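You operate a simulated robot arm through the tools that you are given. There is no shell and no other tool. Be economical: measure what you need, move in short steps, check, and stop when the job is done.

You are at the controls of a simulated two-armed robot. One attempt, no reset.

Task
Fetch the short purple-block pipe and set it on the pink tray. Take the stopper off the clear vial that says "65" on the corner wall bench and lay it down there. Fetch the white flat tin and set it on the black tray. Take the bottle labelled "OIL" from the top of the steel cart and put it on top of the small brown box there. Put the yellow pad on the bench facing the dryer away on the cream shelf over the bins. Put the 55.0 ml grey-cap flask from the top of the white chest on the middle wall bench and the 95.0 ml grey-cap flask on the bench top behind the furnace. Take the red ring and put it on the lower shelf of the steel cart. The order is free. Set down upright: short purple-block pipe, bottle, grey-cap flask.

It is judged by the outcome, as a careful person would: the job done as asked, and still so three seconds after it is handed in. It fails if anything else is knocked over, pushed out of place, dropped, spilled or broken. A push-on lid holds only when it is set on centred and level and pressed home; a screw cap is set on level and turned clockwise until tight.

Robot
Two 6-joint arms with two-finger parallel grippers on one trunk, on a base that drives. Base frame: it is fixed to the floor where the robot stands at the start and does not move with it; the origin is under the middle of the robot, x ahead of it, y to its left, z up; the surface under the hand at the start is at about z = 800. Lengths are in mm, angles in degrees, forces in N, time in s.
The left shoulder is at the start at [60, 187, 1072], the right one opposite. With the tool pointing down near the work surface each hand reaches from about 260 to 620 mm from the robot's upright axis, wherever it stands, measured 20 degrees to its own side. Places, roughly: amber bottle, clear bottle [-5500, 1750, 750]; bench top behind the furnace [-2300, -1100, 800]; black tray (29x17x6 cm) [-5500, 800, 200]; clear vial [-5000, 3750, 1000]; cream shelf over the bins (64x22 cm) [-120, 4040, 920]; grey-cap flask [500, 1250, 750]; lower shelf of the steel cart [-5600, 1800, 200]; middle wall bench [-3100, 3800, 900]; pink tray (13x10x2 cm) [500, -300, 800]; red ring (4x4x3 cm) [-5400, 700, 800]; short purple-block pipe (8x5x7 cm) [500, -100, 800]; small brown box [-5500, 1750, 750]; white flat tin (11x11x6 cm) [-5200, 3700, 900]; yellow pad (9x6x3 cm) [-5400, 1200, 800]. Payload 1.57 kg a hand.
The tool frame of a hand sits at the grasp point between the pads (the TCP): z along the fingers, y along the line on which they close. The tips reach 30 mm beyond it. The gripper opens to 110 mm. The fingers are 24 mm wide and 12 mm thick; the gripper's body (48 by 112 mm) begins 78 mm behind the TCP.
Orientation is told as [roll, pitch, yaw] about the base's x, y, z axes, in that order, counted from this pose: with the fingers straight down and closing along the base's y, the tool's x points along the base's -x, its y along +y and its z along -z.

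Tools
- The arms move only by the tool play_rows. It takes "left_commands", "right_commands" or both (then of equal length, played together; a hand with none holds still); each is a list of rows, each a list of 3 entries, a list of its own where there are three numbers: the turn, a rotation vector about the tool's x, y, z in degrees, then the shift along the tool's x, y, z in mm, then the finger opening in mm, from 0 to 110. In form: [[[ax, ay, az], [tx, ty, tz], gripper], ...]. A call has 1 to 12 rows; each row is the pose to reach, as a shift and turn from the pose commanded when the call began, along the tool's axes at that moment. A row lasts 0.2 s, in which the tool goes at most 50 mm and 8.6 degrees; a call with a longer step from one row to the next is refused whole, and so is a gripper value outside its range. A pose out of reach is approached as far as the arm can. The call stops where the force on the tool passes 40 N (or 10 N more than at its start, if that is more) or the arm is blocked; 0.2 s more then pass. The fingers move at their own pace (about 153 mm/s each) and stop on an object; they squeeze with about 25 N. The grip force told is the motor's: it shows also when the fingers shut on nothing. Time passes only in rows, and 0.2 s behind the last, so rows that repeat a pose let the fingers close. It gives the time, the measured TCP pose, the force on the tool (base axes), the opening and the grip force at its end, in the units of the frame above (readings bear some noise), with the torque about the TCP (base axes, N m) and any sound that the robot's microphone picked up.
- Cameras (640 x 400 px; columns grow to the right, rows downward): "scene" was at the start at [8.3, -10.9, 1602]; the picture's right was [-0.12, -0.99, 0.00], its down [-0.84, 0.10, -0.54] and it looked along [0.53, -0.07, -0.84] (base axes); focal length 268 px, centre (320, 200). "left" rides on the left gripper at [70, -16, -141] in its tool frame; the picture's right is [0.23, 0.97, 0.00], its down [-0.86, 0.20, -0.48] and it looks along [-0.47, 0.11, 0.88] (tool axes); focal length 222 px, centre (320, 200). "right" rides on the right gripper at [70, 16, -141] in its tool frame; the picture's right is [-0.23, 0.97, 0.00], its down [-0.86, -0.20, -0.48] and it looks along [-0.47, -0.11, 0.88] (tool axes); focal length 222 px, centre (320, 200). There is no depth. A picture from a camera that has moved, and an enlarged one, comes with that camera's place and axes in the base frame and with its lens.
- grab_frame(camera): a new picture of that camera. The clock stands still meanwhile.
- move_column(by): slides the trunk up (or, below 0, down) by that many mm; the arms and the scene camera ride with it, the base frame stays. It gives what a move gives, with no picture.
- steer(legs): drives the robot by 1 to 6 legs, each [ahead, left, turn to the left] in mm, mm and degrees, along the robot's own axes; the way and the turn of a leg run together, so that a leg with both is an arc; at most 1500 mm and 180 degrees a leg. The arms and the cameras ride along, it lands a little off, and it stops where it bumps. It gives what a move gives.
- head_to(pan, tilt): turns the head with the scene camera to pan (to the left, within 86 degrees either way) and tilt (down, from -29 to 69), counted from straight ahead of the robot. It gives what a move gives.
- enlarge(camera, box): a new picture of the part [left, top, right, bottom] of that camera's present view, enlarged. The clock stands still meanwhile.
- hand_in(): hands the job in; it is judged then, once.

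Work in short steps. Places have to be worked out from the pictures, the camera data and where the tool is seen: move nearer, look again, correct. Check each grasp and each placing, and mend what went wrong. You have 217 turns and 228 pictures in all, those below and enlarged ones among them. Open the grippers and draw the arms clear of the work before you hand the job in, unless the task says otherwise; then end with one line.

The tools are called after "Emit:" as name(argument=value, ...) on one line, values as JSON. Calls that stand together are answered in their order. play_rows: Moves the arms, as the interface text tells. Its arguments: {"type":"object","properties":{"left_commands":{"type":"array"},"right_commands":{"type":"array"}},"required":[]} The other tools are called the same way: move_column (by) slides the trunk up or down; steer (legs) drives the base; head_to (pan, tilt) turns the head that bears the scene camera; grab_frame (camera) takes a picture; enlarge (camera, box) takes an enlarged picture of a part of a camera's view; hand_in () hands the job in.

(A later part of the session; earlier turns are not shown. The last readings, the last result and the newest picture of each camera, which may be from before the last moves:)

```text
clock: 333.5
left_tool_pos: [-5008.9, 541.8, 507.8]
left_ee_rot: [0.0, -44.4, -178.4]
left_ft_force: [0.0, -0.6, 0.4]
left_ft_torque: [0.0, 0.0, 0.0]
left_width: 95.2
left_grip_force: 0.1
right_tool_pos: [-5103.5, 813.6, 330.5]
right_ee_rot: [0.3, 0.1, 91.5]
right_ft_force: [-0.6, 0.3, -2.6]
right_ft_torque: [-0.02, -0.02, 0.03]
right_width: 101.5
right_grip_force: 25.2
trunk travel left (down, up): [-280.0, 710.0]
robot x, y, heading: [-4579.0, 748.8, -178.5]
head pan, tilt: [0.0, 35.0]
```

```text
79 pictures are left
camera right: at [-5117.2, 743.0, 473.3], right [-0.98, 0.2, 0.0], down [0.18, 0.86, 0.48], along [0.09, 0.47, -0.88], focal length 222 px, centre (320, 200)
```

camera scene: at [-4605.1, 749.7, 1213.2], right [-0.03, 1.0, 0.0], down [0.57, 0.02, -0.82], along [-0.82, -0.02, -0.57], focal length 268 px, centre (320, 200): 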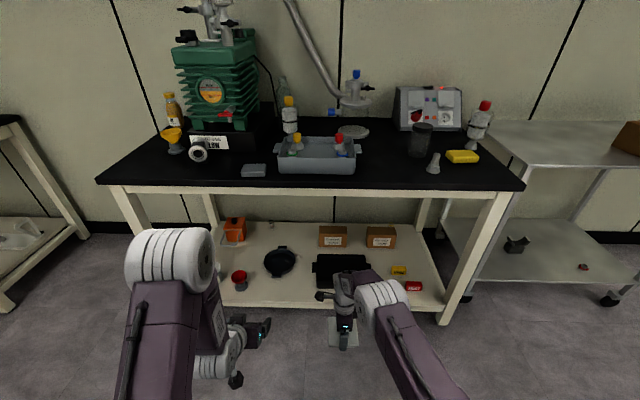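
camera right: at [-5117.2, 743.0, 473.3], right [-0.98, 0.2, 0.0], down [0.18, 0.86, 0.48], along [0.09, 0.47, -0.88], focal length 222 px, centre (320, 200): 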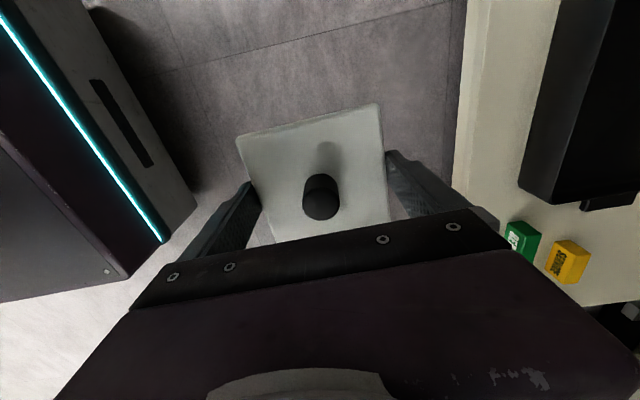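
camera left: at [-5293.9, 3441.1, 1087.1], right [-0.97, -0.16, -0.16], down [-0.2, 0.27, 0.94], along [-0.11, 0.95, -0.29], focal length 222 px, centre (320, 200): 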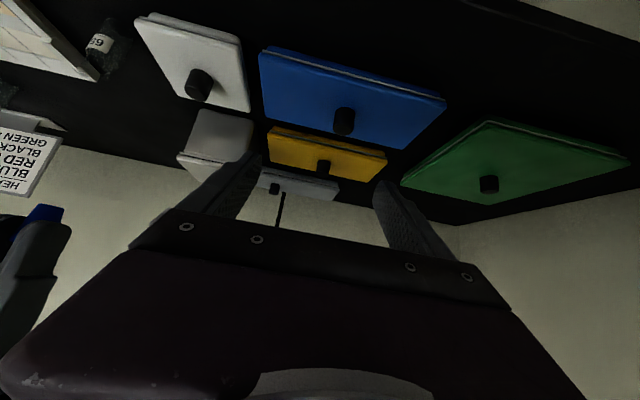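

Emit:
enlarge(camera="scene", box=[280, 220, 430, 320])

Emit:
enlarge(camera="right", box=[440, 0, 640, 240])

```text
4.00 times, centred on (355, 270) of scene
camera zoom: at [-4605.1, 749.7, 1213.2], right [-0.03, 1.0, 0.0], down [0.57, 0.02, -0.82], along [-0.82, -0.02, -0.57], focal length 1070 px, centre (180, -80)
```

zoom: 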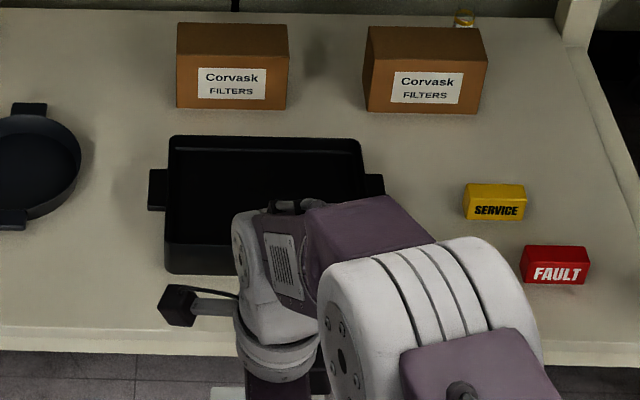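

```text
1.67 times, centred on (540, 120) of right
camera zoom: at [-5117.2, 743.0, 473.3], right [-0.98, 0.2, 0.0], down [0.18, 0.86, 0.48], along [0.09, 0.47, -0.88], focal length 370 px, centre (-47, 333)
```

zoom: 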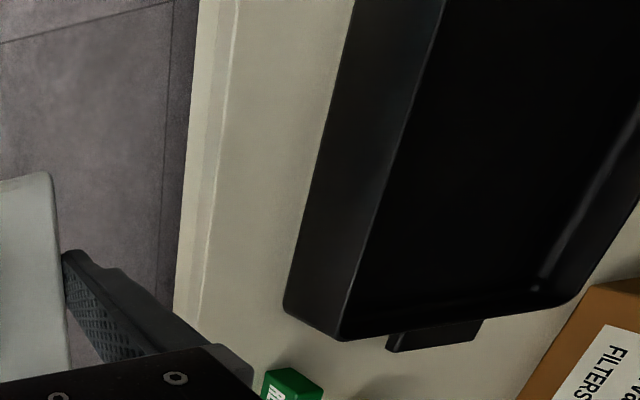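

Tray mapped: body x -5357..-5522, y 717..~932, rim z≈255, centre ≈(-5440,825). The left elbow would meet the bench edge, so I'll first tuck the left hand upright and back.

Emit:
play_rows(left_commands=[[[0, 7.5, 0], [0, 0, -20], 90], [[0, 15, 0], [0, 0, -40], 80], [[0, 22.5, 0], [0, 0, -60], 70], [[0, 30, 0], [0, 0, -80], 60], [[0, 37.5, 0], [0, 0, -100], 50], [[0, 44.5, 0], [0, 0, -125], 40], [[0, 44.5, 0], [0, 0, -140], 40]])

Emit:
grab_frame(camera="scene")

```text
clock: 335.1
left_tool_pos: [-4910.4, 545.1, 607.1]
left_ee_rot: [-0.1, 0.1, -178.4]
left_ft_force: [-0.6, 0.2, -0.2]
left_ft_torque: [0.0, 0.05, 0.02]
left_width: 40.3
left_grip_force: 0.1
right_tool_pos: [-5102.8, 813.0, 330.5]
right_ee_rot: [0.2, 0.0, 91.5]
right_ft_force: [0.5, 0.2, -2.1]
right_ft_torque: [0.0, 0.0, -0.03]
right_width: 101.6
right_grip_force: 25.2
trunk travel left (down, up): [-280.0, 710.0]
robot x, y, heading: [-4574.0, 753.3, -178.8]
head pan, tilt: [0.0, 35.0]
```

```text
76 pictures are left
camera scene: at [-4604.9, 749.8, 1213.3], right [-0.03, 1.0, 0.0], down [0.57, 0.02, -0.82], along [-0.82, -0.02, -0.57], focal length 268 px, centre (320, 200)
```

scene: 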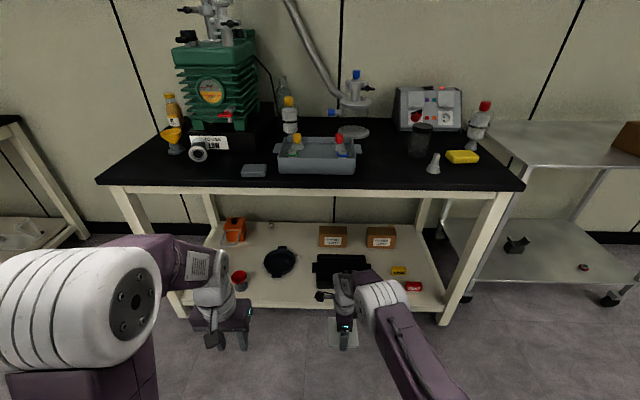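

Left elbow is now well back. Pulling the left hand 45 mm further back and 70 mm lower, then driving ahead 336 mm.

Emit:
play_rows(left_commands=[[[0, 0, 0], [22, 0, 35], 40], [[0, 0, 0], [45, 0, 70], 40]])

Emit:
steer(legs=[[250, 0, -1.3]])

Emit:
grab_frame(camera="right")

Emit:
grab_frame(camera="scene")

```text
clock: 335.7
left_tool_pos: [-4866.6, 545.3, 535.4]
left_ee_rot: [0.1, -0.1, -178.3]
left_ft_force: [0.5, 0.5, -0.7]
left_ft_torque: [-0.02, 0.0, -0.02]
left_width: 40.1
left_grip_force: 0.0
right_tool_pos: [-5103.4, 813.9, 332.7]
right_ee_rot: [0.2, 0.0, 91.5]
right_ft_force: [0.0, -0.3, -2.1]
right_ft_torque: [-0.02, 0.02, -0.01]
right_width: 101.9
right_grip_force: 25.5
trunk travel left (down, up): [-280.0, 710.0]
robot x, y, heading: [-4574.9, 752.6, -178.4]
head pan, tilt: [0.0, 35.0]
```

```text
clock: 337.5
left_tool_pos: [-5126.2, 546.6, 536.1]
left_ee_rot: [0.1, 0.1, -179.6]
left_ft_force: [-0.3, -0.1, 0.0]
left_ft_torque: [0.0, 0.0, 0.04]
left_width: 39.9
left_grip_force: 0.1
right_tool_pos: [-5355.2, 819.5, 331.0]
right_ee_rot: [0.1, 0.0, 90.2]
right_ft_force: [0.0, -0.1, -3.2]
right_ft_torque: [0.02, -0.05, -0.05]
right_width: 101.4
right_grip_force: 24.7
trunk travel left (down, up): [-280.0, 710.0]
robot x, y, heading: [-4831.3, 748.2, -179.5]
head pan, tilt: [0.0, 35.0]
```

```text
75 pictures are left
camera right: at [-5371.1, 750.3, 473.0], right [-0.97, 0.22, 0.0], down [0.2, 0.86, 0.48], along [0.1, 0.47, -0.88], focal length 222 px, centre (320, 200)
```

right: 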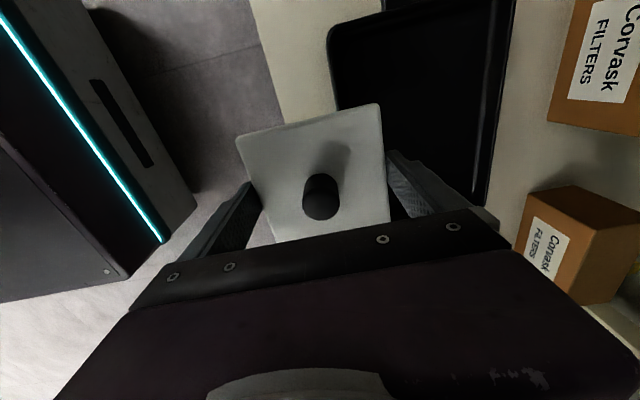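

```text
74 pictures are left
camera scene: at [-4859.4, 745.9, 1213.3], right [-0.01, 1.0, 0.0], down [0.57, 0.0, -0.82], along [-0.82, -0.01, -0.57], focal length 268 px, centre (320, 200)
```

scene: 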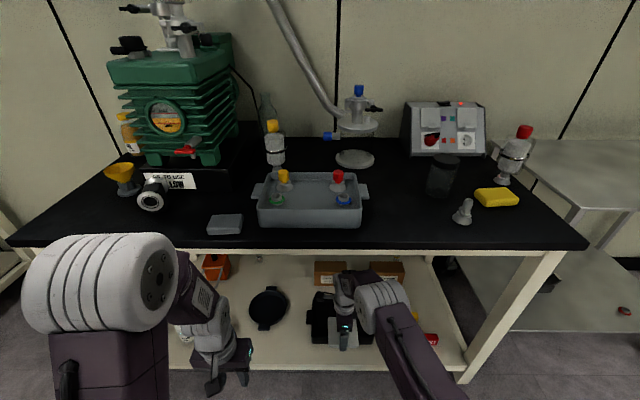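

Emit:
enlarge(camera="right", box=[230, 0, 550, 230])

Emit:
enlarge(camera="scene", box=[280, 250, 440, 390])

```text
1.74 times, centred on (390, 115) of right
camera zoom: at [-5371.1, 750.3, 473.0], right [-0.97, 0.22, 0.0], down [0.2, 0.86, 0.48], along [0.1, 0.47, -0.88], focal length 386 px, centre (198, 348)
```

zoom: 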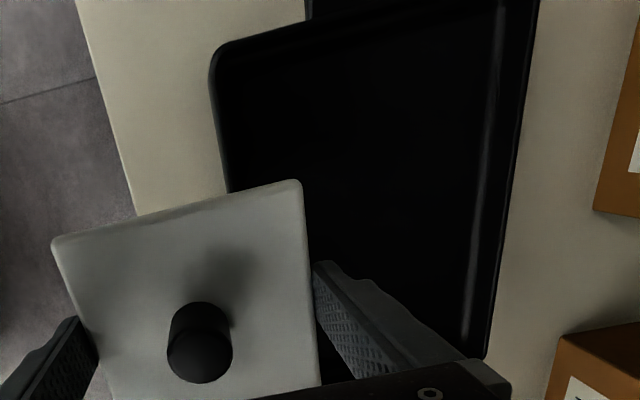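

```text
2.86 times, centred on (360, 320) of scene
camera zoom: at [-4859.4, 745.9, 1213.3], right [-0.01, 1.0, 0.0], down [0.57, 0.0, -0.82], along [-0.82, -0.01, -0.57], focal length 765 px, centre (206, -143)
```

zoom: 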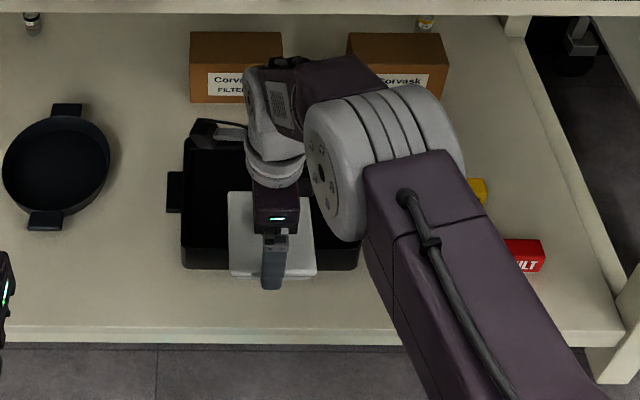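

The tray is only ~145 mm deep in x, so I'll turn the hand back 90° so the fingers lie along the tray's long side.

Emit:
play_rows(right_commands=[[[0, 0, -8], [0, 0, 0], 80], [[0, 0, -16], [0, 0, 0], 80], [[0, 0, -24], [0, 0, 0], 80], [[0, 0, -32], [0, 0, 0], 80], [[0, 0, -40], [0, 0, 0], 80], [[0, 0, -48], [0, 0, 0], 80], [[0, 0, -56], [0, 0, 0], 80], [[0, 0, -64], [0, 0, 0], 80], [[0, 0, -72], [0, 0, 0], 80], [[0, 0, -80], [0, 0, 0], 80], [[0, 0, -88], [0, 0, 0], 80], [[0, 0, -90], [0, 0, 0], 80]])

Emit:
steer(legs=[[60, 0, 0]])

Emit:
grab_frame(camera="right")

```text
clock: 340.1
left_tool_pos: [-5125.5, 546.2, 534.8]
left_ee_rot: [0.0, 0.0, -179.7]
left_ft_force: [0.3, -0.3, 0.8]
left_ft_torque: [0.02, 0.0, -0.04]
left_width: 40.0
left_grip_force: 0.1
right_tool_pos: [-5354.4, 820.2, 332.9]
right_ee_rot: [0.0, -0.2, -179.6]
right_ft_force: [-1.0, 0.2, -1.9]
right_ft_torque: [-0.01, 0.0, -0.03]
right_width: 101.8
right_grip_force: 24.9
trunk travel left (down, up): [-280.0, 710.0]
robot x, y, heading: [-4827.7, 747.9, -179.9]
head pan, tilt: [0.0, 35.0]
```

```text
clock: 341.1
left_tool_pos: [-5176.9, 547.5, 537.3]
left_ee_rot: [0.1, -0.7, -179.6]
left_ft_force: [0.0, 0.0, -0.4]
left_ft_torque: [0.0, 0.02, -0.01]
left_width: 40.1
left_grip_force: 0.1
right_tool_pos: [-5399.5, 821.5, 326.3]
right_ee_rot: [-0.1, 0.3, -179.5]
right_ft_force: [-0.8, 0.5, -1.2]
right_ft_torque: [0.0, -0.01, 0.0]
right_width: 101.9
right_grip_force: 24.7
trunk travel left (down, up): [-280.0, 710.0]
robot x, y, heading: [-4884.2, 745.4, -179.8]
head pan, tilt: [0.0, 35.0]
```

```text
71 pictures are left
camera right: at [-5330.3, 804.5, 469.2], right [-0.22, -0.98, -0.01], down [-0.86, 0.19, 0.47], along [-0.46, 0.11, -0.88], focal length 222 px, centre (320, 200)
```

right: 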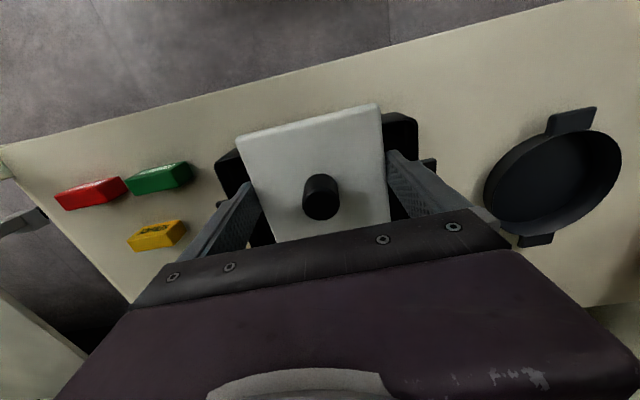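

Tray front edge x≈-5378, y centre ≈826. Moving the hand forward 40 mm and reading the pose.

Emit:
play_rows(right_commands=[[[0, 0, 0], [-20, -3, 0], 80], [[0, 0, 0], [-38, -5, 0], 80], [[0, 0, 0], [-38, -5, 0], 80]])

Emit:
enlarge(camera="right", box=[190, 60, 450, 250])

```text
clock: 341.9
left_tool_pos: [-5181.9, 547.2, 534.9]
left_ee_rot: [0.0, 0.1, -179.7]
left_ft_force: [0.2, -0.6, -0.1]
left_ft_torque: [-0.02, 0.01, -0.01]
left_width: 39.9
left_grip_force: 0.0
right_tool_pos: [-5438.1, 826.8, 320.8]
right_ee_rot: [-0.4, 1.1, -179.6]
right_ft_force: [-0.2, -0.1, -3.9]
right_ft_torque: [0.05, -0.03, -0.03]
right_width: 101.4
right_grip_force: 25.2
trunk travel left (down, up): [-280.0, 710.0]
robot x, y, heading: [-4885.9, 750.8, -179.5]
head pan, tilt: [0.0, 35.0]
```

```text
2.11 times, centred on (320, 155) of right
camera zoom: at [-5371.2, 809.4, 464.9], right [-0.22, -0.98, -0.01], down [-0.87, 0.19, 0.46], along [-0.45, 0.11, -0.89], focal length 468 px, centre (320, 295)
```

zoom: 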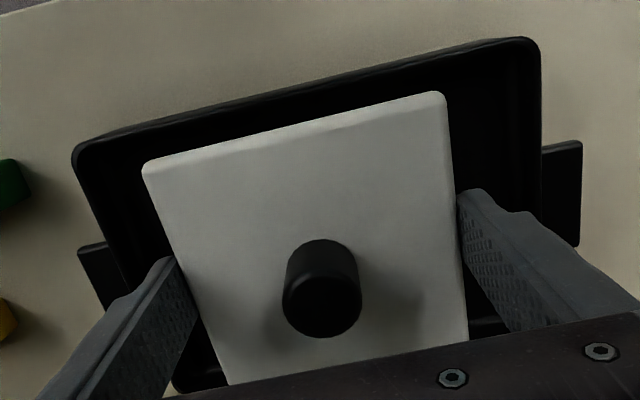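

Tray x spans ≈-5385..-5520 (centre -5452); I'm at -5438. Driving ahead 15 mm, then lowering the trunk 60 mm.

Emit:
steer(legs=[[15, 0, 0]])

Emit:
move_column(by=-40)

Emit:
enlarge(camera="right", box=[190, 60, 450, 250])

```text
clock: 342.7
left_tool_pos: [-5197.7, 546.0, 535.7]
left_ee_rot: [0.0, 0.1, -179.7]
left_ft_force: [-0.8, -0.5, -0.6]
left_ft_torque: [-0.01, -0.01, 0.02]
left_width: 39.9
left_grip_force: 0.3
right_tool_pos: [-5452.5, 826.2, 321.4]
right_ee_rot: [-0.2, 1.1, -179.5]
right_ft_force: [0.2, 0.3, -2.6]
right_ft_torque: [-0.01, -0.01, -0.02]
right_width: 101.8
right_grip_force: 25.3
trunk travel left (down, up): [-280.0, 710.0]
robot x, y, heading: [-4905.3, 746.7, -179.5]
head pan, tilt: [0.0, 35.0]
```

```text
clock: 343.5
left_tool_pos: [-5196.9, 547.0, 495.6]
left_ee_rot: [0.0, 0.0, -179.7]
left_ft_force: [-0.7, 0.2, -0.6]
left_ft_torque: [0.01, 0.0, 0.05]
left_width: 40.1
left_grip_force: 0.1
right_tool_pos: [-5452.6, 825.6, 281.3]
right_ee_rot: [-0.3, 1.1, -179.5]
right_ft_force: [0.9, -0.5, -1.4]
right_ft_torque: [0.0, -0.02, -0.01]
right_width: 101.7
right_grip_force: 25.2
trunk travel left (down, up): [-240.0, 750.0]
robot x, y, heading: [-4901.1, 745.0, -179.6]
head pan, tilt: [0.0, 35.0]
```

```text
2.11 times, centred on (320, 155) of right
camera zoom: at [-5386.4, 809.2, 424.8], right [-0.22, -0.98, -0.01], down [-0.87, 0.19, 0.46], along [-0.45, 0.11, -0.89], focal length 468 px, centre (320, 295)
```

zoom: 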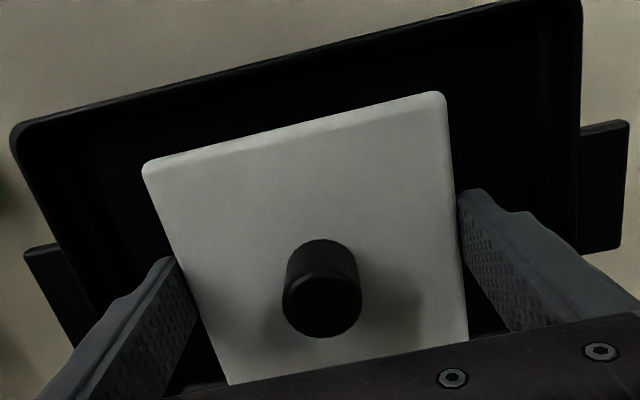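

The tin is now centred inside the rim. Lowering 30 mm more, then in fine steps until contact.

Emit:
move_column(by=-28)

Emit:
play_rows(right_commands=[[[0, 0, 0], [0, 0, 3], 80], [[0, 0, 0], [0, 0, 6], 80], [[0, 0, 0], [0, 0, 9], 80], [[0, 0, 0], [0, 0, 12], 80]])

```text
clock: 344.2
left_tool_pos: [-5197.0, 545.8, 466.7]
left_ee_rot: [-0.1, 0.0, -179.7]
left_ft_force: [0.7, 0.0, 0.7]
left_ft_torque: [0.01, -0.03, 0.01]
left_width: 40.1
left_grip_force: 0.1
right_tool_pos: [-5453.8, 826.9, 253.0]
right_ee_rot: [-0.3, 1.2, -179.5]
right_ft_force: [0.3, -0.2, -1.2]
right_ft_torque: [-0.01, -0.01, 0.02]
right_width: 101.4
right_grip_force: 25.6
trunk travel left (down, up): [-212.0, 778.0]
robot x, y, heading: [-4903.7, 749.0, -179.7]
head pan, tilt: [0.0, 35.0]
```

```text
clock: 345.2
left_tool_pos: [-5196.7, 546.3, 468.2]
left_ee_rot: [0.0, 0.1, -179.6]
left_ft_force: [0.1, 0.5, -0.6]
left_ft_torque: [0.0, 0.0, -0.03]
left_width: 40.0
left_grip_force: 0.1
right_tool_pos: [-5449.9, 826.7, 243.2]
right_ee_rot: [-0.3, 1.1, -179.5]
right_ft_force: [-0.1, 0.4, -2.7]
right_ft_torque: [-0.01, -0.01, 0.0]
right_width: 101.8
right_grip_force: 25.2
right hand out of reach, approached as far as the arm can: row 3, 4
trunk travel left (down, up): [-212.0, 778.0]
robot x, y, heading: [-4899.9, 749.4, -179.4]
head pan, tilt: [0.0, 35.0]
```

No contact yet at 243. Lowering the trunk by small amounts.

Emit:
move_column(by=-6)

Emit:
move_column(by=-4)

```text
clock: 345.8
left_tool_pos: [-5196.8, 545.8, 461.8]
left_ee_rot: [0.0, 0.0, -179.7]
left_ft_force: [-0.1, 0.1, -0.5]
left_ft_torque: [-0.01, 0.0, 0.0]
left_width: 40.0
left_grip_force: 0.1
right_tool_pos: [-5449.5, 826.7, 238.8]
right_ee_rot: [-0.3, 0.9, -179.4]
right_ft_force: [1.2, 1.2, 9.8]
right_ft_torque: [-0.57, 0.56, 0.03]
right_width: 101.5
right_grip_force: 24.9
trunk travel left (down, up): [-206.0, 784.0]
robot x, y, heading: [-4901.9, 748.8, -179.6]
head pan, tilt: [0.0, 35.0]
```

```text
clock: 346.3
left_tool_pos: [-5197.0, 546.7, 458.7]
left_ee_rot: [0.0, -0.2, -179.6]
left_ft_force: [-0.1, -0.2, 0.0]
left_ft_torque: [-0.01, 0.01, 0.0]
left_width: 40.1
left_grip_force: 0.2
right_tool_pos: [-5451.4, 826.0, 236.2]
right_ee_rot: [-0.3, 0.8, -179.5]
right_ft_force: [0.6, 1.5, 23.7]
right_ft_torque: [-0.09, -0.09, 0.01]
right_width: 101.6
right_grip_force: 24.9
trunk travel left (down, up): [-202.0, 788.0]
robot x, y, heading: [-4895.8, 749.3, -179.5]
head pan, tilt: [0.0, 35.0]
```

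The tin sits flat (24 N). Opening fully and raising the trunk straight up.

Emit:
play_rows(right_commands=[[[0, 0, 0], [0, 0, 0], 104], [[0, 0, 0], [0, 0, 0], 110], [[0, 0, 0], [0, 0, 0], 110]])

Emit:
move_column(by=100)

Emit:
grab_frame(camera="right")

```text
clock: 347.1
left_tool_pos: [-5196.4, 546.1, 456.9]
left_ee_rot: [0.0, 0.0, -179.7]
left_ft_force: [0.6, 0.4, -0.4]
left_ft_torque: [0.01, 0.02, -0.03]
left_width: 39.9
left_grip_force: 0.0
right_tool_pos: [-5449.3, 827.1, 233.1]
right_ee_rot: [-0.3, 1.2, -179.5]
right_ft_force: [0.6, 0.2, 0.3]
right_ft_torque: [0.0, 0.01, 0.01]
right_width: 109.8
right_grip_force: 0.0
trunk travel left (down, up): [-202.0, 788.0]
robot x, y, heading: [-4899.3, 749.3, -179.7]
head pan, tilt: [0.0, 35.0]
```

```text
clock: 348.4
left_tool_pos: [-5196.8, 546.7, 556.5]
left_ee_rot: [0.1, 0.0, -179.7]
left_ft_force: [0.6, 0.4, -0.2]
left_ft_torque: [-0.02, -0.02, 0.0]
left_width: 39.9
left_grip_force: 0.0
right_tool_pos: [-5449.9, 826.5, 332.4]
right_ee_rot: [-0.3, 1.0, -179.5]
right_ft_force: [0.8, -0.1, 0.5]
right_ft_torque: [0.05, 0.06, 0.0]
right_width: 109.9
right_grip_force: 0.0
trunk travel left (down, up): [-302.0, 688.0]
robot x, y, heading: [-4905.3, 750.7, -179.5]
head pan, tilt: [0.0, 35.0]
```

```text
68 pictures are left
camera right: at [-5382.9, 810.1, 476.1], right [-0.22, -0.98, -0.01], down [-0.87, 0.19, 0.46], along [-0.45, 0.11, -0.89], focal length 222 px, centre (320, 200)
```

right: 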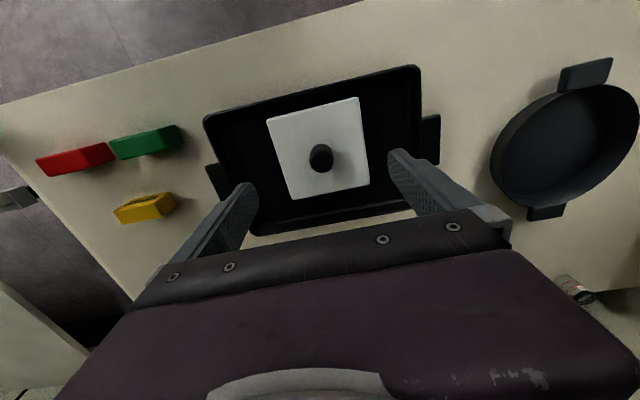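

The tin is in the black tray. Backing out, raising the trunk, and moving along to the yellow pad (≈(-5436,1196)).

Emit:
steer(legs=[[-340, 0, 0], [0, -370, 0]])

Emit:
move_column(by=390)

Emit:
play_rows(right_commands=[[[0, 0, 0], [25, 0, -40], 110], [[0, 0, 0], [50, 0, -80], 100], [[0, 0, 0], [75, 0, -120], 90], [[0, 0, 0], [100, 0, -160], 80], [[0, 0, 0], [120, 0, -200], 80], [[0, 0, 0], [120, 0, -240], 80], [[0, 0, 0], [120, 0, -280], 80]])

Emit:
head_to(pan=0, tilt=50)

Emit:
grab_frame(camera="scene")

```text
clock: 352.6
left_tool_pos: [-4862.2, 918.3, 558.1]
left_ee_rot: [0.0, 0.1, 179.9]
left_ft_force: [-0.6, 0.5, 0.2]
left_ft_torque: [0.0, -0.01, 0.01]
left_width: 40.0
left_grip_force: 0.0
right_tool_pos: [-5113.6, 1201.6, 333.6]
right_ee_rot: [-0.2, 1.1, -180.1]
right_ft_force: [0.5, -1.0, 0.7]
right_ft_torque: [-0.01, 0.0, 0.0]
right_width: 110.0
right_grip_force: 0.1
trunk travel left (down, up): [-302.0, 688.0]
robot x, y, heading: [-4566.7, 1119.5, 180.0]
head pan, tilt: [0.0, 35.0]
```

```text
clock: 356.4
left_tool_pos: [-4862.1, 917.4, 947.8]
left_ee_rot: [0.0, 0.0, 179.9]
left_ft_force: [-0.6, 0.0, -0.1]
left_ft_torque: [0.02, 0.02, 0.01]
left_width: 39.9
left_grip_force: 0.1
right_tool_pos: [-5113.2, 1200.1, 722.8]
right_ee_rot: [-0.3, 1.0, -180.1]
right_ft_force: [0.1, -0.6, 0.0]
right_ft_torque: [-0.02, 0.01, 0.0]
right_width: 109.8
right_grip_force: 0.0
trunk travel left (down, up): [-692.0, 298.0]
robot x, y, heading: [-4566.9, 1116.3, 179.7]
head pan, tilt: [0.0, 35.0]
```

```text
clock: 357.9
left_tool_pos: [-4861.5, 917.7, 946.9]
left_ee_rot: [0.0, 0.0, 179.8]
left_ft_force: [0.7, 0.2, 0.0]
left_ft_torque: [-0.02, 0.02, 0.02]
left_width: 40.1
left_grip_force: 0.1
right_tool_pos: [-4994.4, 1198.4, 1006.5]
right_ee_rot: [-0.3, 1.1, -180.0]
right_ft_force: [-0.1, -0.1, 0.4]
right_ft_torque: [-0.02, -0.01, 0.0]
right_width: 80.0
right_grip_force: 0.0
trunk travel left (down, up): [-692.0, 298.0]
robot x, y, heading: [-4563.0, 1116.7, 179.9]
head pan, tilt: [0.0, 35.0]
```

```text
clock: 358.7
left_tool_pos: [-4862.8, 917.2, 947.0]
left_ee_rot: [-0.1, 0.0, 179.9]
left_ft_force: [0.0, -0.1, 1.1]
left_ft_torque: [0.01, 0.01, 0.0]
left_width: 40.2
left_grip_force: 0.0
right_tool_pos: [-4995.6, 1199.3, 1005.9]
right_ee_rot: [-0.3, 1.0, -179.9]
right_ft_force: [-0.2, 0.6, -0.7]
right_ft_torque: [0.02, 0.0, 0.03]
right_width: 80.0
right_grip_force: 0.2
trunk travel left (down, up): [-692.0, 298.0]
robot x, y, heading: [-4567.8, 1117.2, 180.1]
head pan, tilt: [0.0, 50.0]
```

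```text
67 pictures are left
camera scene: at [-4583.3, 1114.7, 1603.6], right [0.0, 1.0, 0.0], down [0.77, 0.0, -0.64], along [-0.64, 0.0, -0.77], focal length 268 px, centre (320, 200)
```

scene: 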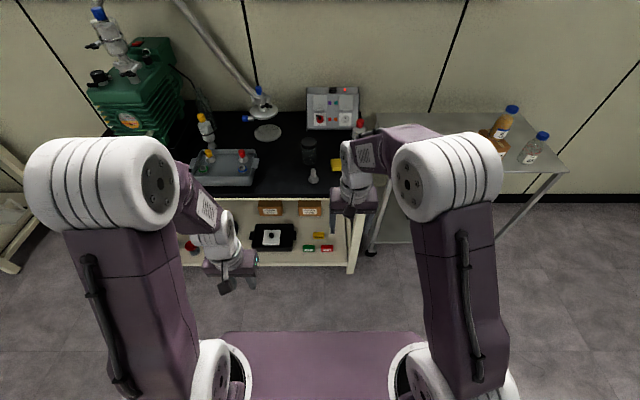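

Emit:
steer(legs=[[290, 0, 0]])

Emit:
play_rows(right_commands=[[[0, 0, 0], [-35, 5, 10], 80], [[0, 0, 0], [-70, 10, 30], 80], [[0, 0, 0], [-105, 15, 50], 80]])

Emit:
grab_frame(camera="right")

```text
clock: 360.7
left_tool_pos: [-5156.3, 920.3, 947.1]
left_ee_rot: [0.0, 0.0, 179.5]
left_ft_force: [-0.2, 0.7, 0.3]
left_ft_torque: [0.01, 0.04, 0.03]
left_width: 40.2
left_grip_force: 0.0
right_tool_pos: [-5289.0, 1201.1, 1006.4]
right_ee_rot: [-0.3, 1.1, 179.7]
right_ft_force: [0.7, 0.6, -0.4]
right_ft_torque: [0.0, -0.01, -0.01]
right_width: 80.0
right_grip_force: 0.1
trunk travel left (down, up): [-692.0, 298.0]
robot x, y, heading: [-4859.0, 1118.3, 180.0]
head pan, tilt: [0.0, 50.0]
```

```text
clock: 361.5
left_tool_pos: [-5158.3, 921.2, 947.6]
left_ee_rot: [-0.1, 0.1, 179.5]
left_ft_force: [0.2, 0.1, 0.2]
left_ft_torque: [-0.02, -0.03, 0.01]
left_width: 39.7
left_grip_force: 0.2
right_tool_pos: [-5396.6, 1188.2, 952.1]
right_ee_rot: [-0.4, 1.2, 179.9]
right_ft_force: [-0.1, 0.5, 0.6]
right_ft_torque: [0.02, 0.0, 0.01]
right_width: 79.8
right_grip_force: 0.0
trunk travel left (down, up): [-692.0, 298.0]
robot x, y, heading: [-4859.1, 1119.8, 179.6]
head pan, tilt: [0.0, 50.0]
```

```text
66 pictures are left
camera right: at [-5329.7, 1169.3, 1096.2], right [-0.23, -0.97, -0.01], down [-0.86, 0.2, 0.46], along [-0.45, 0.12, -0.89], focal length 222 px, centre (320, 200)
```

right: 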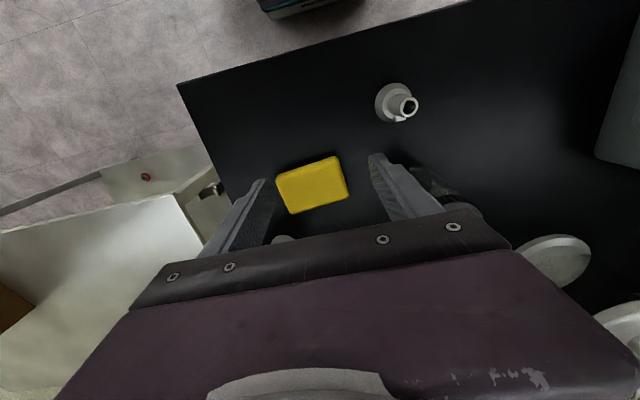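

Pad centre ≈(-5437,1209), long side about 6° off y. Moving over it with the fingers open to 110 and partly lowering.

Emit:
play_rows(right_commands=[[[0, 0, -3], [-15, -8, 0], 100], [[0, 0, -6], [-30, -16, 10], 110], [[0, 0, -6], [-41, -21, 30], 110], [[0, 0, -6], [-41, -21, 55], 110], [[0, 0, -6], [-41, -21, 70], 110]])

Emit:
enlarge(camera="right", box=[200, 60, 460, 240])

```text
clock: 362.7
left_tool_pos: [-5158.0, 921.2, 946.9]
left_ee_rot: [-0.1, 0.0, 179.6]
left_ft_force: [-0.2, -0.6, -0.2]
left_ft_torque: [0.0, -0.02, -0.01]
left_width: 40.2
left_grip_force: 0.0
right_tool_pos: [-5434.8, 1210.2, 881.3]
right_ee_rot: [-0.2, 1.3, -174.3]
right_ft_force: [0.3, -0.8, -0.1]
right_ft_torque: [-0.02, 0.0, 0.0]
right_width: 110.1
right_grip_force: 0.1
trunk travel left (down, up): [-692.0, 298.0]
robot x, y, heading: [-4860.3, 1119.9, 179.8]
head pan, tilt: [0.0, 50.0]
```

```text
2.22 times, centred on (330, 150) of right
camera zoom: at [-5366.5, 1199.2, 1024.6], right [-0.13, -0.99, -0.01], down [-0.88, 0.11, 0.46], along [-0.46, 0.07, -0.89], focal length 494 px, centre (298, 311)
```

zoom: 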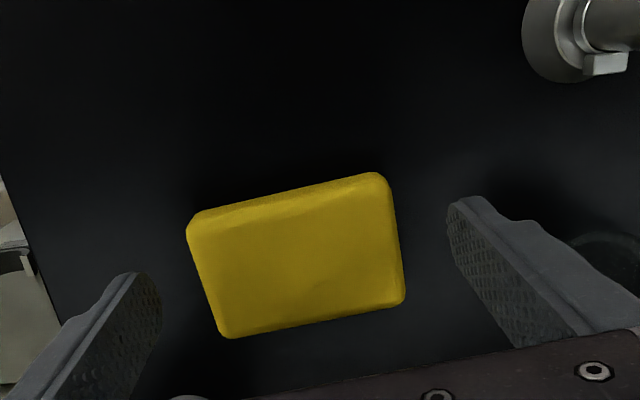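

Centred and aligned. Lowering 34 mm and closing.

Emit:
play_rows(right_commands=[[[0, 0, 0], [-4, 0, 15], 110], [[0, 0, 0], [-4, 0, 27], 110], [[0, 0, 0], [-4, 0, 34], 110], [[0, 0, 0], [-4, 0, 34], 85], [[0, 0, 0], [-4, 0, 34], 60], [[0, 0, 0], [-4, 0, 34], 60]])

Emit:
enlarge(camera="right", box=[200, 60, 460, 240])

```text
clock: 364.1
left_tool_pos: [-5157.4, 920.0, 946.7]
left_ee_rot: [0.0, 0.0, 179.7]
left_ft_force: [-0.5, -0.5, 0.6]
left_ft_torque: [-0.02, 0.02, -0.01]
left_width: 40.1
left_grip_force: 0.0
right_tool_pos: [-5437.0, 1207.5, 849.1]
right_ee_rot: [-0.2, 1.1, -174.2]
right_ft_force: [0.3, -0.2, 1.0]
right_ft_torque: [-0.03, -0.01, -0.02]
right_width: 88.6
right_grip_force: 25.5
trunk travel left (down, up): [-692.0, 298.0]
robot x, y, heading: [-4860.0, 1120.7, 179.7]
head pan, tilt: [0.0, 50.0]
```

```text
2.22 times, centred on (330, 150) of right
camera zoom: at [-5368.8, 1197.7, 992.5], right [-0.13, -0.99, -0.01], down [-0.88, 0.11, 0.46], along [-0.46, 0.07, -0.89], focal length 494 px, centre (298, 311)
```

zoom: 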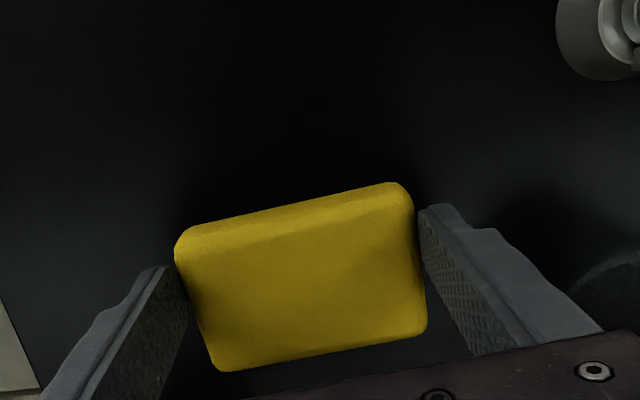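

Gripped at 88.6 mm. Lifting with the trunk, then driving round to the north aisle and east toward the cream shelf.

Emit:
move_column(by=200)

Emit:
steer(legs=[[-310, 0, 0], [0, 0, -90], [1450, 0, 0], [290, 0, 0]])

Emit:
steer(legs=[[0, -1450, 0], [0, -1450, 0], [0, -1400, 0]])

Emit:
head_to(pan=0, tilt=25)

Emit:
grab_frame(camera="scene")

```text
clock: 366.3
left_tool_pos: [-5158.8, 919.8, 1147.7]
left_ee_rot: [0.0, 0.0, 179.6]
left_ft_force: [0.2, -0.9, 0.9]
left_ft_torque: [0.02, -0.02, 0.04]
left_width: 39.8
left_grip_force: 0.0
right_tool_pos: [-5436.9, 1207.7, 1049.1]
right_ee_rot: [-0.3, 1.2, -174.2]
right_ft_force: [0.1, -0.1, -0.2]
right_ft_torque: [0.0, 0.01, -0.02]
right_width: 89.0
right_grip_force: 25.5
trunk travel left (down, up): [-892.0, 98.0]
robot x, y, heading: [-4859.1, 1120.4, 179.5]
head pan, tilt: [0.0, 50.0]
```

```text
clock: 380.7
left_tool_pos: [-4721.3, 3152.3, 1147.6]
left_ee_rot: [0.0, -0.1, 89.6]
left_ft_force: [-0.7, -0.1, 0.7]
left_ft_torque: [0.02, 0.01, -0.04]
left_width: 40.0
left_grip_force: 0.0
right_tool_pos: [-4433.9, 3431.5, 1050.9]
right_ee_rot: [-0.1, 1.1, 95.8]
right_ft_force: [-0.1, -0.5, 0.3]
right_ft_torque: [0.01, 0.01, 0.01]
right_width: 88.3
right_grip_force: 24.9
trunk travel left (down, up): [-892.0, 98.0]
robot x, y, heading: [-4522.3, 2855.0, 89.6]
head pan, tilt: [0.0, 50.0]
```

```text
clock: 401.2
left_tool_pos: [-426.6, 3190.0, 1147.8]
left_ee_rot: [-0.1, 0.2, 89.0]
left_ft_force: [0.5, -0.5, 0.0]
left_ft_torque: [-0.01, -0.01, -0.02]
left_width: 39.9
left_grip_force: 0.0
right_tool_pos: [-137.2, 3466.5, 1048.9]
right_ee_rot: [-0.2, 1.2, 95.3]
right_ft_force: [-0.2, 0.2, -0.5]
right_ft_torque: [-0.01, 0.02, 0.0]
right_width: 88.5
right_grip_force: 24.9
trunk travel left (down, up): [-892.0, 98.0]
robot x, y, heading: [-231.6, 2887.7, 89.0]
head pan, tilt: [0.0, 50.0]
```

```text
clock: 402.1
left_tool_pos: [-426.1, 3189.7, 1147.3]
left_ee_rot: [0.0, 0.0, 89.1]
left_ft_force: [-0.1, -0.6, -0.3]
left_ft_torque: [-0.01, 0.0, 0.01]
left_width: 39.8
left_grip_force: 0.2
right_tool_pos: [-137.4, 3465.4, 1049.1]
right_ee_rot: [-0.2, 1.2, 95.3]
right_ft_force: [-0.3, 0.6, 0.6]
right_ft_torque: [-0.02, 0.01, -0.04]
right_width: 88.5
right_grip_force: 24.8
trunk travel left (down, up): [-892.0, 98.0]
robot x, y, heading: [-232.9, 2891.1, 89.2]
head pan, tilt: [0.0, 25.0]
```

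```text
63 pictures are left
camera scene: at [-231.8, 2919.8, 1841.0], right [1.0, -0.02, 0.0], down [-0.01, -0.42, -0.91], along [0.01, 0.91, -0.42], focal length 268 px, centre (320, 200)
```

scene: 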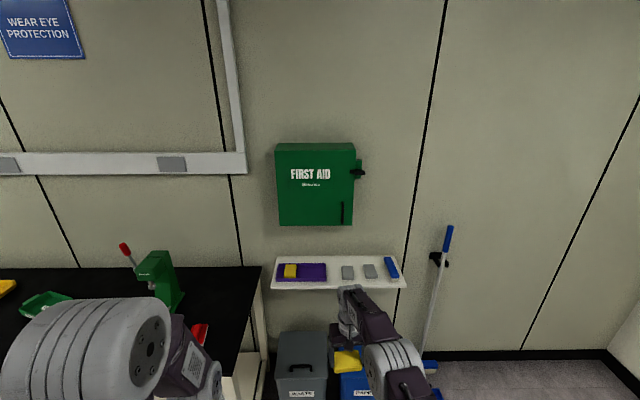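

Emit:
enlarge(camera="scene", box=[260, 240, 420, 340])

```text
4.00 times, centred on (340, 290) of scene
camera zoom: at [-231.8, 2919.8, 1841.0], right [1.0, -0.02, 0.0], down [-0.01, -0.42, -0.91], along [0.01, 0.91, -0.42], focal length 1070 px, centre (240, -160)
```

zoom: 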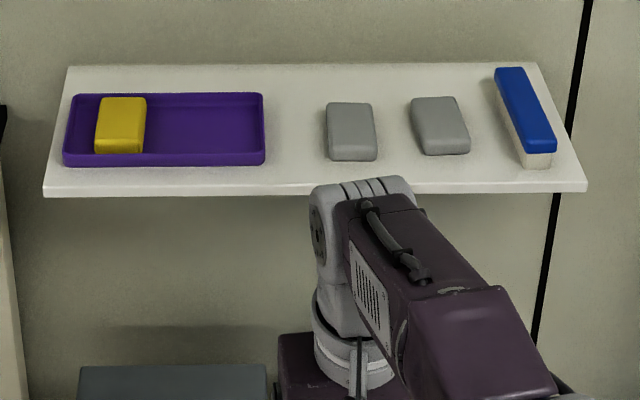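

The shelf has a purple tray already holding a yellow pad: that is where this pad belongs, with space right of it (≈x -275). The first-aid box overhangs the back (front face y≈4060, bottom z≈1175), so I'll keep the hand forward. Driving closer.

Emit:
steer(legs=[[0, -35, 0], [430, 0, 0.8]])

Emit:
head_to(pan=0, tilt=45)

Emit:
grab_frame(camera="scene")

Emit:
grab_frame(camera="right")

```text
clock: 405.2
left_tool_pos: [-395.1, 3609.9, 1148.2]
left_ee_rot: [0.0, 0.0, 90.3]
left_ft_force: [0.0, 0.8, 0.0]
left_ft_torque: [0.02, 0.02, 0.02]
left_width: 39.7
left_grip_force: 0.0
right_tool_pos: [-110.0, 3892.4, 1049.3]
right_ee_rot: [-0.2, 1.1, 96.4]
right_ft_force: [0.0, 0.0, 0.9]
right_ft_torque: [0.02, 0.01, 0.0]
right_width: 88.7
right_grip_force: 24.3
trunk travel left (down, up): [-892.0, 98.0]
robot x, y, heading: [-194.6, 3315.6, 90.2]
head pan, tilt: [0.0, 25.0]
```

```text
clock: 406.0
left_tool_pos: [-395.5, 3611.7, 1147.6]
left_ee_rot: [-0.1, 0.2, 90.2]
left_ft_force: [0.2, -0.5, 0.7]
left_ft_torque: [-0.04, -0.04, 0.01]
left_width: 40.0
left_grip_force: 0.1
right_tool_pos: [-110.1, 3893.6, 1049.6]
right_ee_rot: [-0.1, 1.1, 96.4]
right_ft_force: [0.1, 0.2, -0.5]
right_ft_torque: [0.01, -0.03, 0.02]
right_width: 88.5
right_grip_force: 24.9
trunk travel left (down, up): [-892.0, 98.0]
robot x, y, heading: [-196.1, 3316.7, 90.2]
head pan, tilt: [0.0, 45.0]
```

```text
61 pictures are left
camera scene: at [-194.9, 3335.7, 1810.5], right [1.0, 0.0, 0.0], down [0.0, -0.71, -0.71], along [0.0, 0.71, -0.71], focal length 268 px, centre (320, 200)
```

scene: 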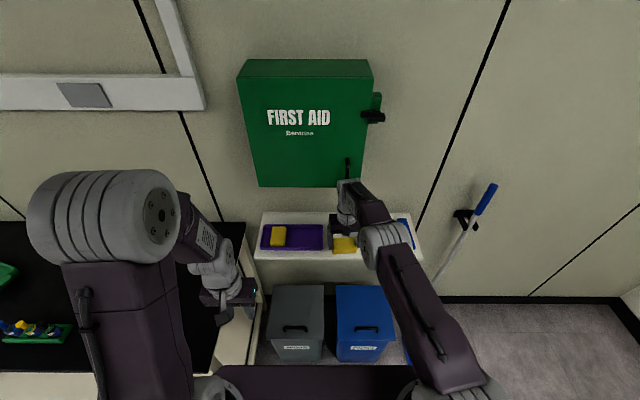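

```text
60 pictures are left
camera right: at [-119.7, 3825.4, 1192.1], right [-0.99, 0.12, -0.01], down [0.1, 0.88, 0.46], along [0.06, 0.46, -0.89], focal length 222 px, centre (320, 200)
```

right: 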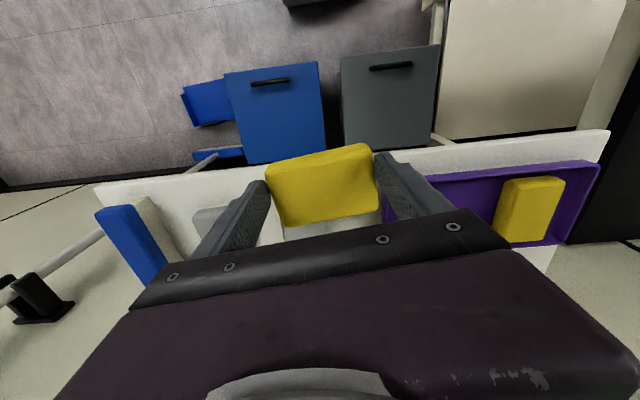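

Shelf tray: x -436..-185, y 3947..4068, with the other pad at x≈-387..-322; the free half is centred near x≈-256. The first-aid box front is y≈4019 above z≈1189, so I'll pitch the hand about 14° back and move it left and back before driving in.

Emit:
play_rows(right_commands=[[[0, -4, 2], [17, 27, 5], 60], [[0, -8, 4], [34, 54, 10], 60], [[0, -12, 6], [51, 81, 15], 60], [[0, -15, 6.4], [68, 108, 20], 60], [[0, -15, 6.4], [68, 108, 20], 60]])

Emit:
steer(legs=[[110, 0, 0]])

Emit:
grab_frame(camera="right")

Emit:
enlarge(camera="scene", box=[230, 150, 400, 300])

```text
clock: 407.2
left_tool_pos: [-394.7, 3611.1, 1146.9]
left_ee_rot: [0.0, 0.2, 90.2]
left_ft_force: [-0.5, -0.1, 0.1]
left_ft_torque: [-0.01, -0.01, -0.02]
left_width: 40.3
left_grip_force: 0.0
right_tool_pos: [-210.3, 3813.6, 1029.9]
right_ee_rot: [0.6, -13.8, 90.0]
right_ft_force: [0.1, 0.0, -0.2]
right_ft_torque: [-0.02, 0.0, 0.01]
right_width: 88.8
right_grip_force: 25.7
trunk travel left (down, up): [-892.0, 98.0]
robot x, y, heading: [-196.3, 3319.0, 90.5]
head pan, tilt: [0.0, 45.0]
```

```text
clock: 408.4
left_tool_pos: [-395.0, 3719.5, 1148.8]
left_ee_rot: [0.0, -0.1, 90.2]
left_ft_force: [-0.4, -0.1, -0.7]
left_ft_torque: [0.06, -0.04, -0.01]
left_width: 40.0
left_grip_force: 0.1
right_tool_pos: [-211.0, 3921.8, 1031.7]
right_ee_rot: [0.5, -14.0, 89.8]
right_ft_force: [-0.4, -0.5, -0.5]
right_ft_torque: [-0.02, 0.01, 0.02]
right_width: 88.5
right_grip_force: 25.1
trunk travel left (down, up): [-892.0, 98.0]
robot x, y, heading: [-194.0, 3426.6, 90.1]
head pan, tilt: [0.0, 45.0]
```

```text
59 pictures are left
camera right: at [-226.1, 3820.4, 1152.6], right [-0.97, 0.22, 0.06], down [0.21, 0.71, 0.67], along [0.1, 0.66, -0.74], focal length 222 px, centre (320, 200)
```

right: 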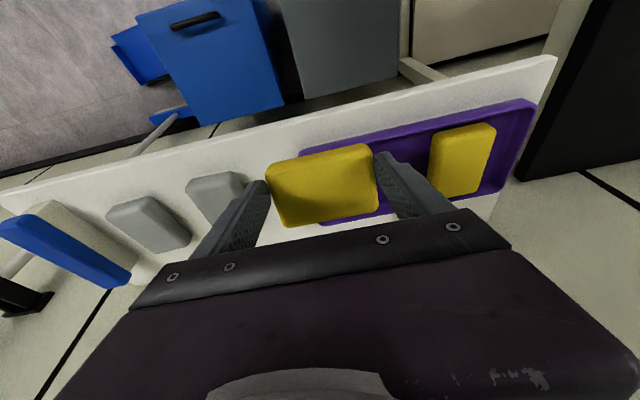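

```text
2.67 times, centred on (315, 225) of scene
camera zoom: at [-195.4, 3441.1, 1810.6], right [1.0, 0.0, 0.0], down [0.0, -0.71, -0.71], along [0.0, 0.71, -0.71], focal length 714 px, centre (333, 133)
```

zoom: 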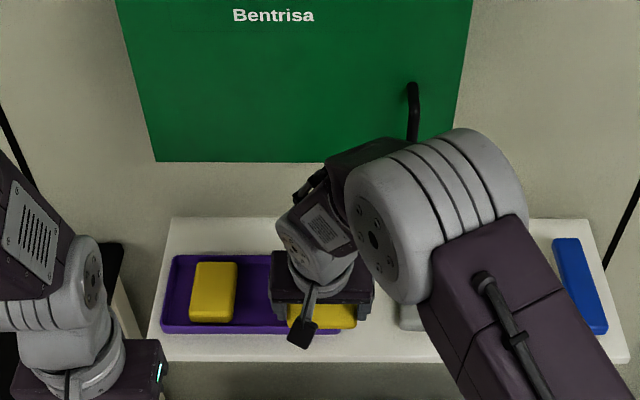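

Tray edges re-measured: x -433..-191, y 3939..4063; the other pad's right side is x≈-325. Aiming the pad at x=-260, y≈4001; moving there at a height above the rim.

Emit:
play_rows(right_commands=[[[0, 0, 0], [-15, 12, 11], 60], [[0, 0, 0], [-30, 24, 23], 60], [[0, 0, 0], [-45, 36, 34], 60], [[0, 0, 0], [-60, 49, 46], 60], [[0, 0, 0], [-60, 49, 46], 60]])

Emit:
grab_frame(camera="right")

Emit:
enlarge(camera="scene", box=[230, 150, 400, 300])

```text
clock: 409.6
left_tool_pos: [-394.8, 3721.5, 1148.3]
left_ee_rot: [0.0, -0.1, 90.1]
left_ft_force: [0.0, -0.2, 0.8]
left_ft_torque: [0.01, -0.02, 0.01]
left_width: 39.9
left_grip_force: 0.1
right_tool_pos: [-260.0, 3993.5, 1000.6]
right_ee_rot: [0.4, -13.9, 90.0]
right_ft_force: [0.2, 0.2, -1.1]
right_ft_torque: [-0.01, -0.02, 0.01]
right_width: 88.7
right_grip_force: 25.4
trunk travel left (down, up): [-892.0, 98.0]
robot x, y, heading: [-194.9, 3426.2, 90.1]
head pan, tilt: [0.0, 45.0]
```

```text
57 pictures are left
camera right: at [-275.5, 3891.8, 1121.9], right [-0.97, 0.22, 0.06], down [0.2, 0.72, 0.67], along [0.1, 0.66, -0.74], focal length 222 px, centre (320, 200)
```

right: 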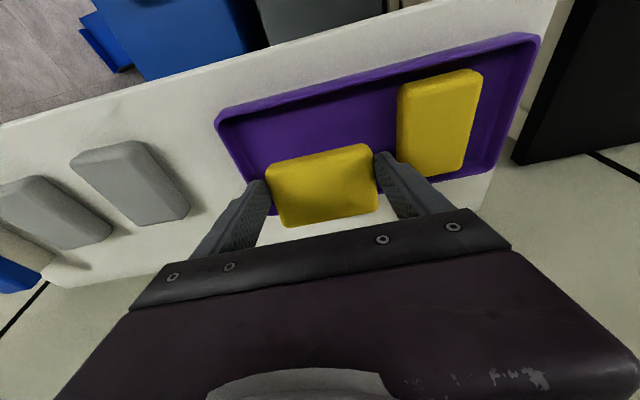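

```text
2.67 times, centred on (315, 225) of scene
camera zoom: at [-195.2, 3444.3, 1810.5], right [1.0, 0.0, 0.0], down [0.0, -0.71, -0.71], along [0.0, 0.71, -0.71], focal length 714 px, centre (333, 133)
```

zoom: 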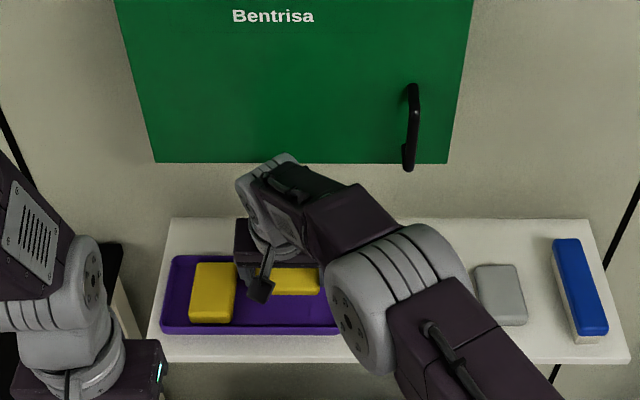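

Clearances look right (≈15 mm to the other pad, ≈10 mm to the rim). Lowering 24 mm, then in small steps to contact.

Emit:
play_rows(right_commands=[[[0, 0, 0], [2.4, 0, 9.7], 60], [[0, 0, 0], [4.8, 0, 19.4], 60], [[0, 0, 0], [6.3, 0, 25.2], 60], [[0, 0, 0], [7.3, 0, 29], 60], [[0, 0, 0], [8, 0, 32], 60]])

Emit:
grab_frame(camera="right")

```text
clock: 410.8
left_tool_pos: [-394.8, 3718.5, 1148.7]
left_ee_rot: [0.0, -0.2, 90.2]
left_ft_force: [-0.6, 0.3, -0.7]
left_ft_torque: [0.01, -0.02, 0.01]
left_width: 40.0
left_grip_force: 0.1
right_tool_pos: [-261.0, 3993.7, 973.4]
right_ee_rot: [0.9, -14.6, 89.8]
right_ft_force: [-0.6, 4.8, 36.6]
right_ft_torque: [0.07, -0.08, 0.03]
right_width: 89.6
right_grip_force: 25.1
trunk travel left (down, up): [-892.0, 98.0]
robot x, y, heading: [-192.6, 3428.3, 90.3]
head pan, tilt: [0.0, 45.0]
```

```text
55 pictures are left
camera right: at [-275.6, 3890.5, 1093.1], right [-0.97, 0.22, 0.07], down [0.21, 0.71, 0.68], along [0.1, 0.67, -0.73], focal length 222 px, centre (320, 200)
```

right: 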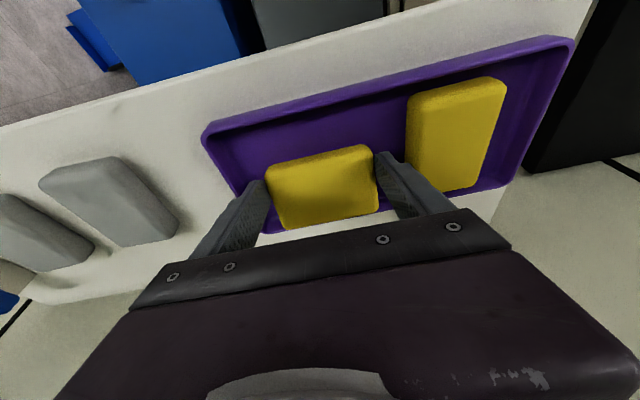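

Contact at 36 N with the pad in the tray. Easing 3 mm, opening slightly to 96, then rising.

Emit:
play_rows(right_commands=[[[0, 0, 0], [-0.7, 0, -2.9], 70], [[0, 0, 0], [-0.7, 0, -2.9], 94], [[0, 0, 0], [-0.7, 0, -2.9], 97], [[0, 0, 0], [-0.7, 0, -2.9], 97], [[0, 0, 0], [-5, 0, -20], 97], [[0, 0, 0], [-10, 0, -40], 97], [[0, 0, 0], [5, 0, -60], 97], [[0, 0, 0], [40, 0, -70], 97]])

Emit:
grab_frame(camera="right")

```text
clock: 412.6
left_tool_pos: [-396.2, 3721.3, 1148.2]
left_ee_rot: [0.0, -0.1, 90.2]
left_ft_force: [-0.2, 0.9, -0.8]
left_ft_torque: [0.04, 0.01, -0.02]
left_width: 39.7
left_grip_force: 0.1
right_tool_pos: [-260.4, 3939.8, 1027.3]
right_ee_rot: [0.5, -14.0, 89.9]
right_ft_force: [-0.6, -0.4, -0.1]
right_ft_torque: [0.03, 0.0, 0.04]
right_width: 97.1
right_grip_force: 0.1
trunk travel left (down, up): [-892.0, 98.0]
robot x, y, heading: [-192.1, 3431.0, 90.4]
head pan, tilt: [0.0, 45.0]
```

```text
54 pictures are left
camera right: at [-276.0, 3837.5, 1147.5], right [-0.97, 0.22, 0.06], down [0.2, 0.71, 0.67], along [0.1, 0.66, -0.74], focal length 222 px, centre (320, 200)
```

right: 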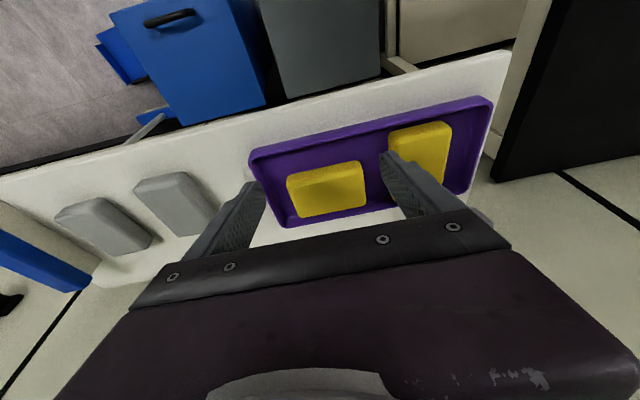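

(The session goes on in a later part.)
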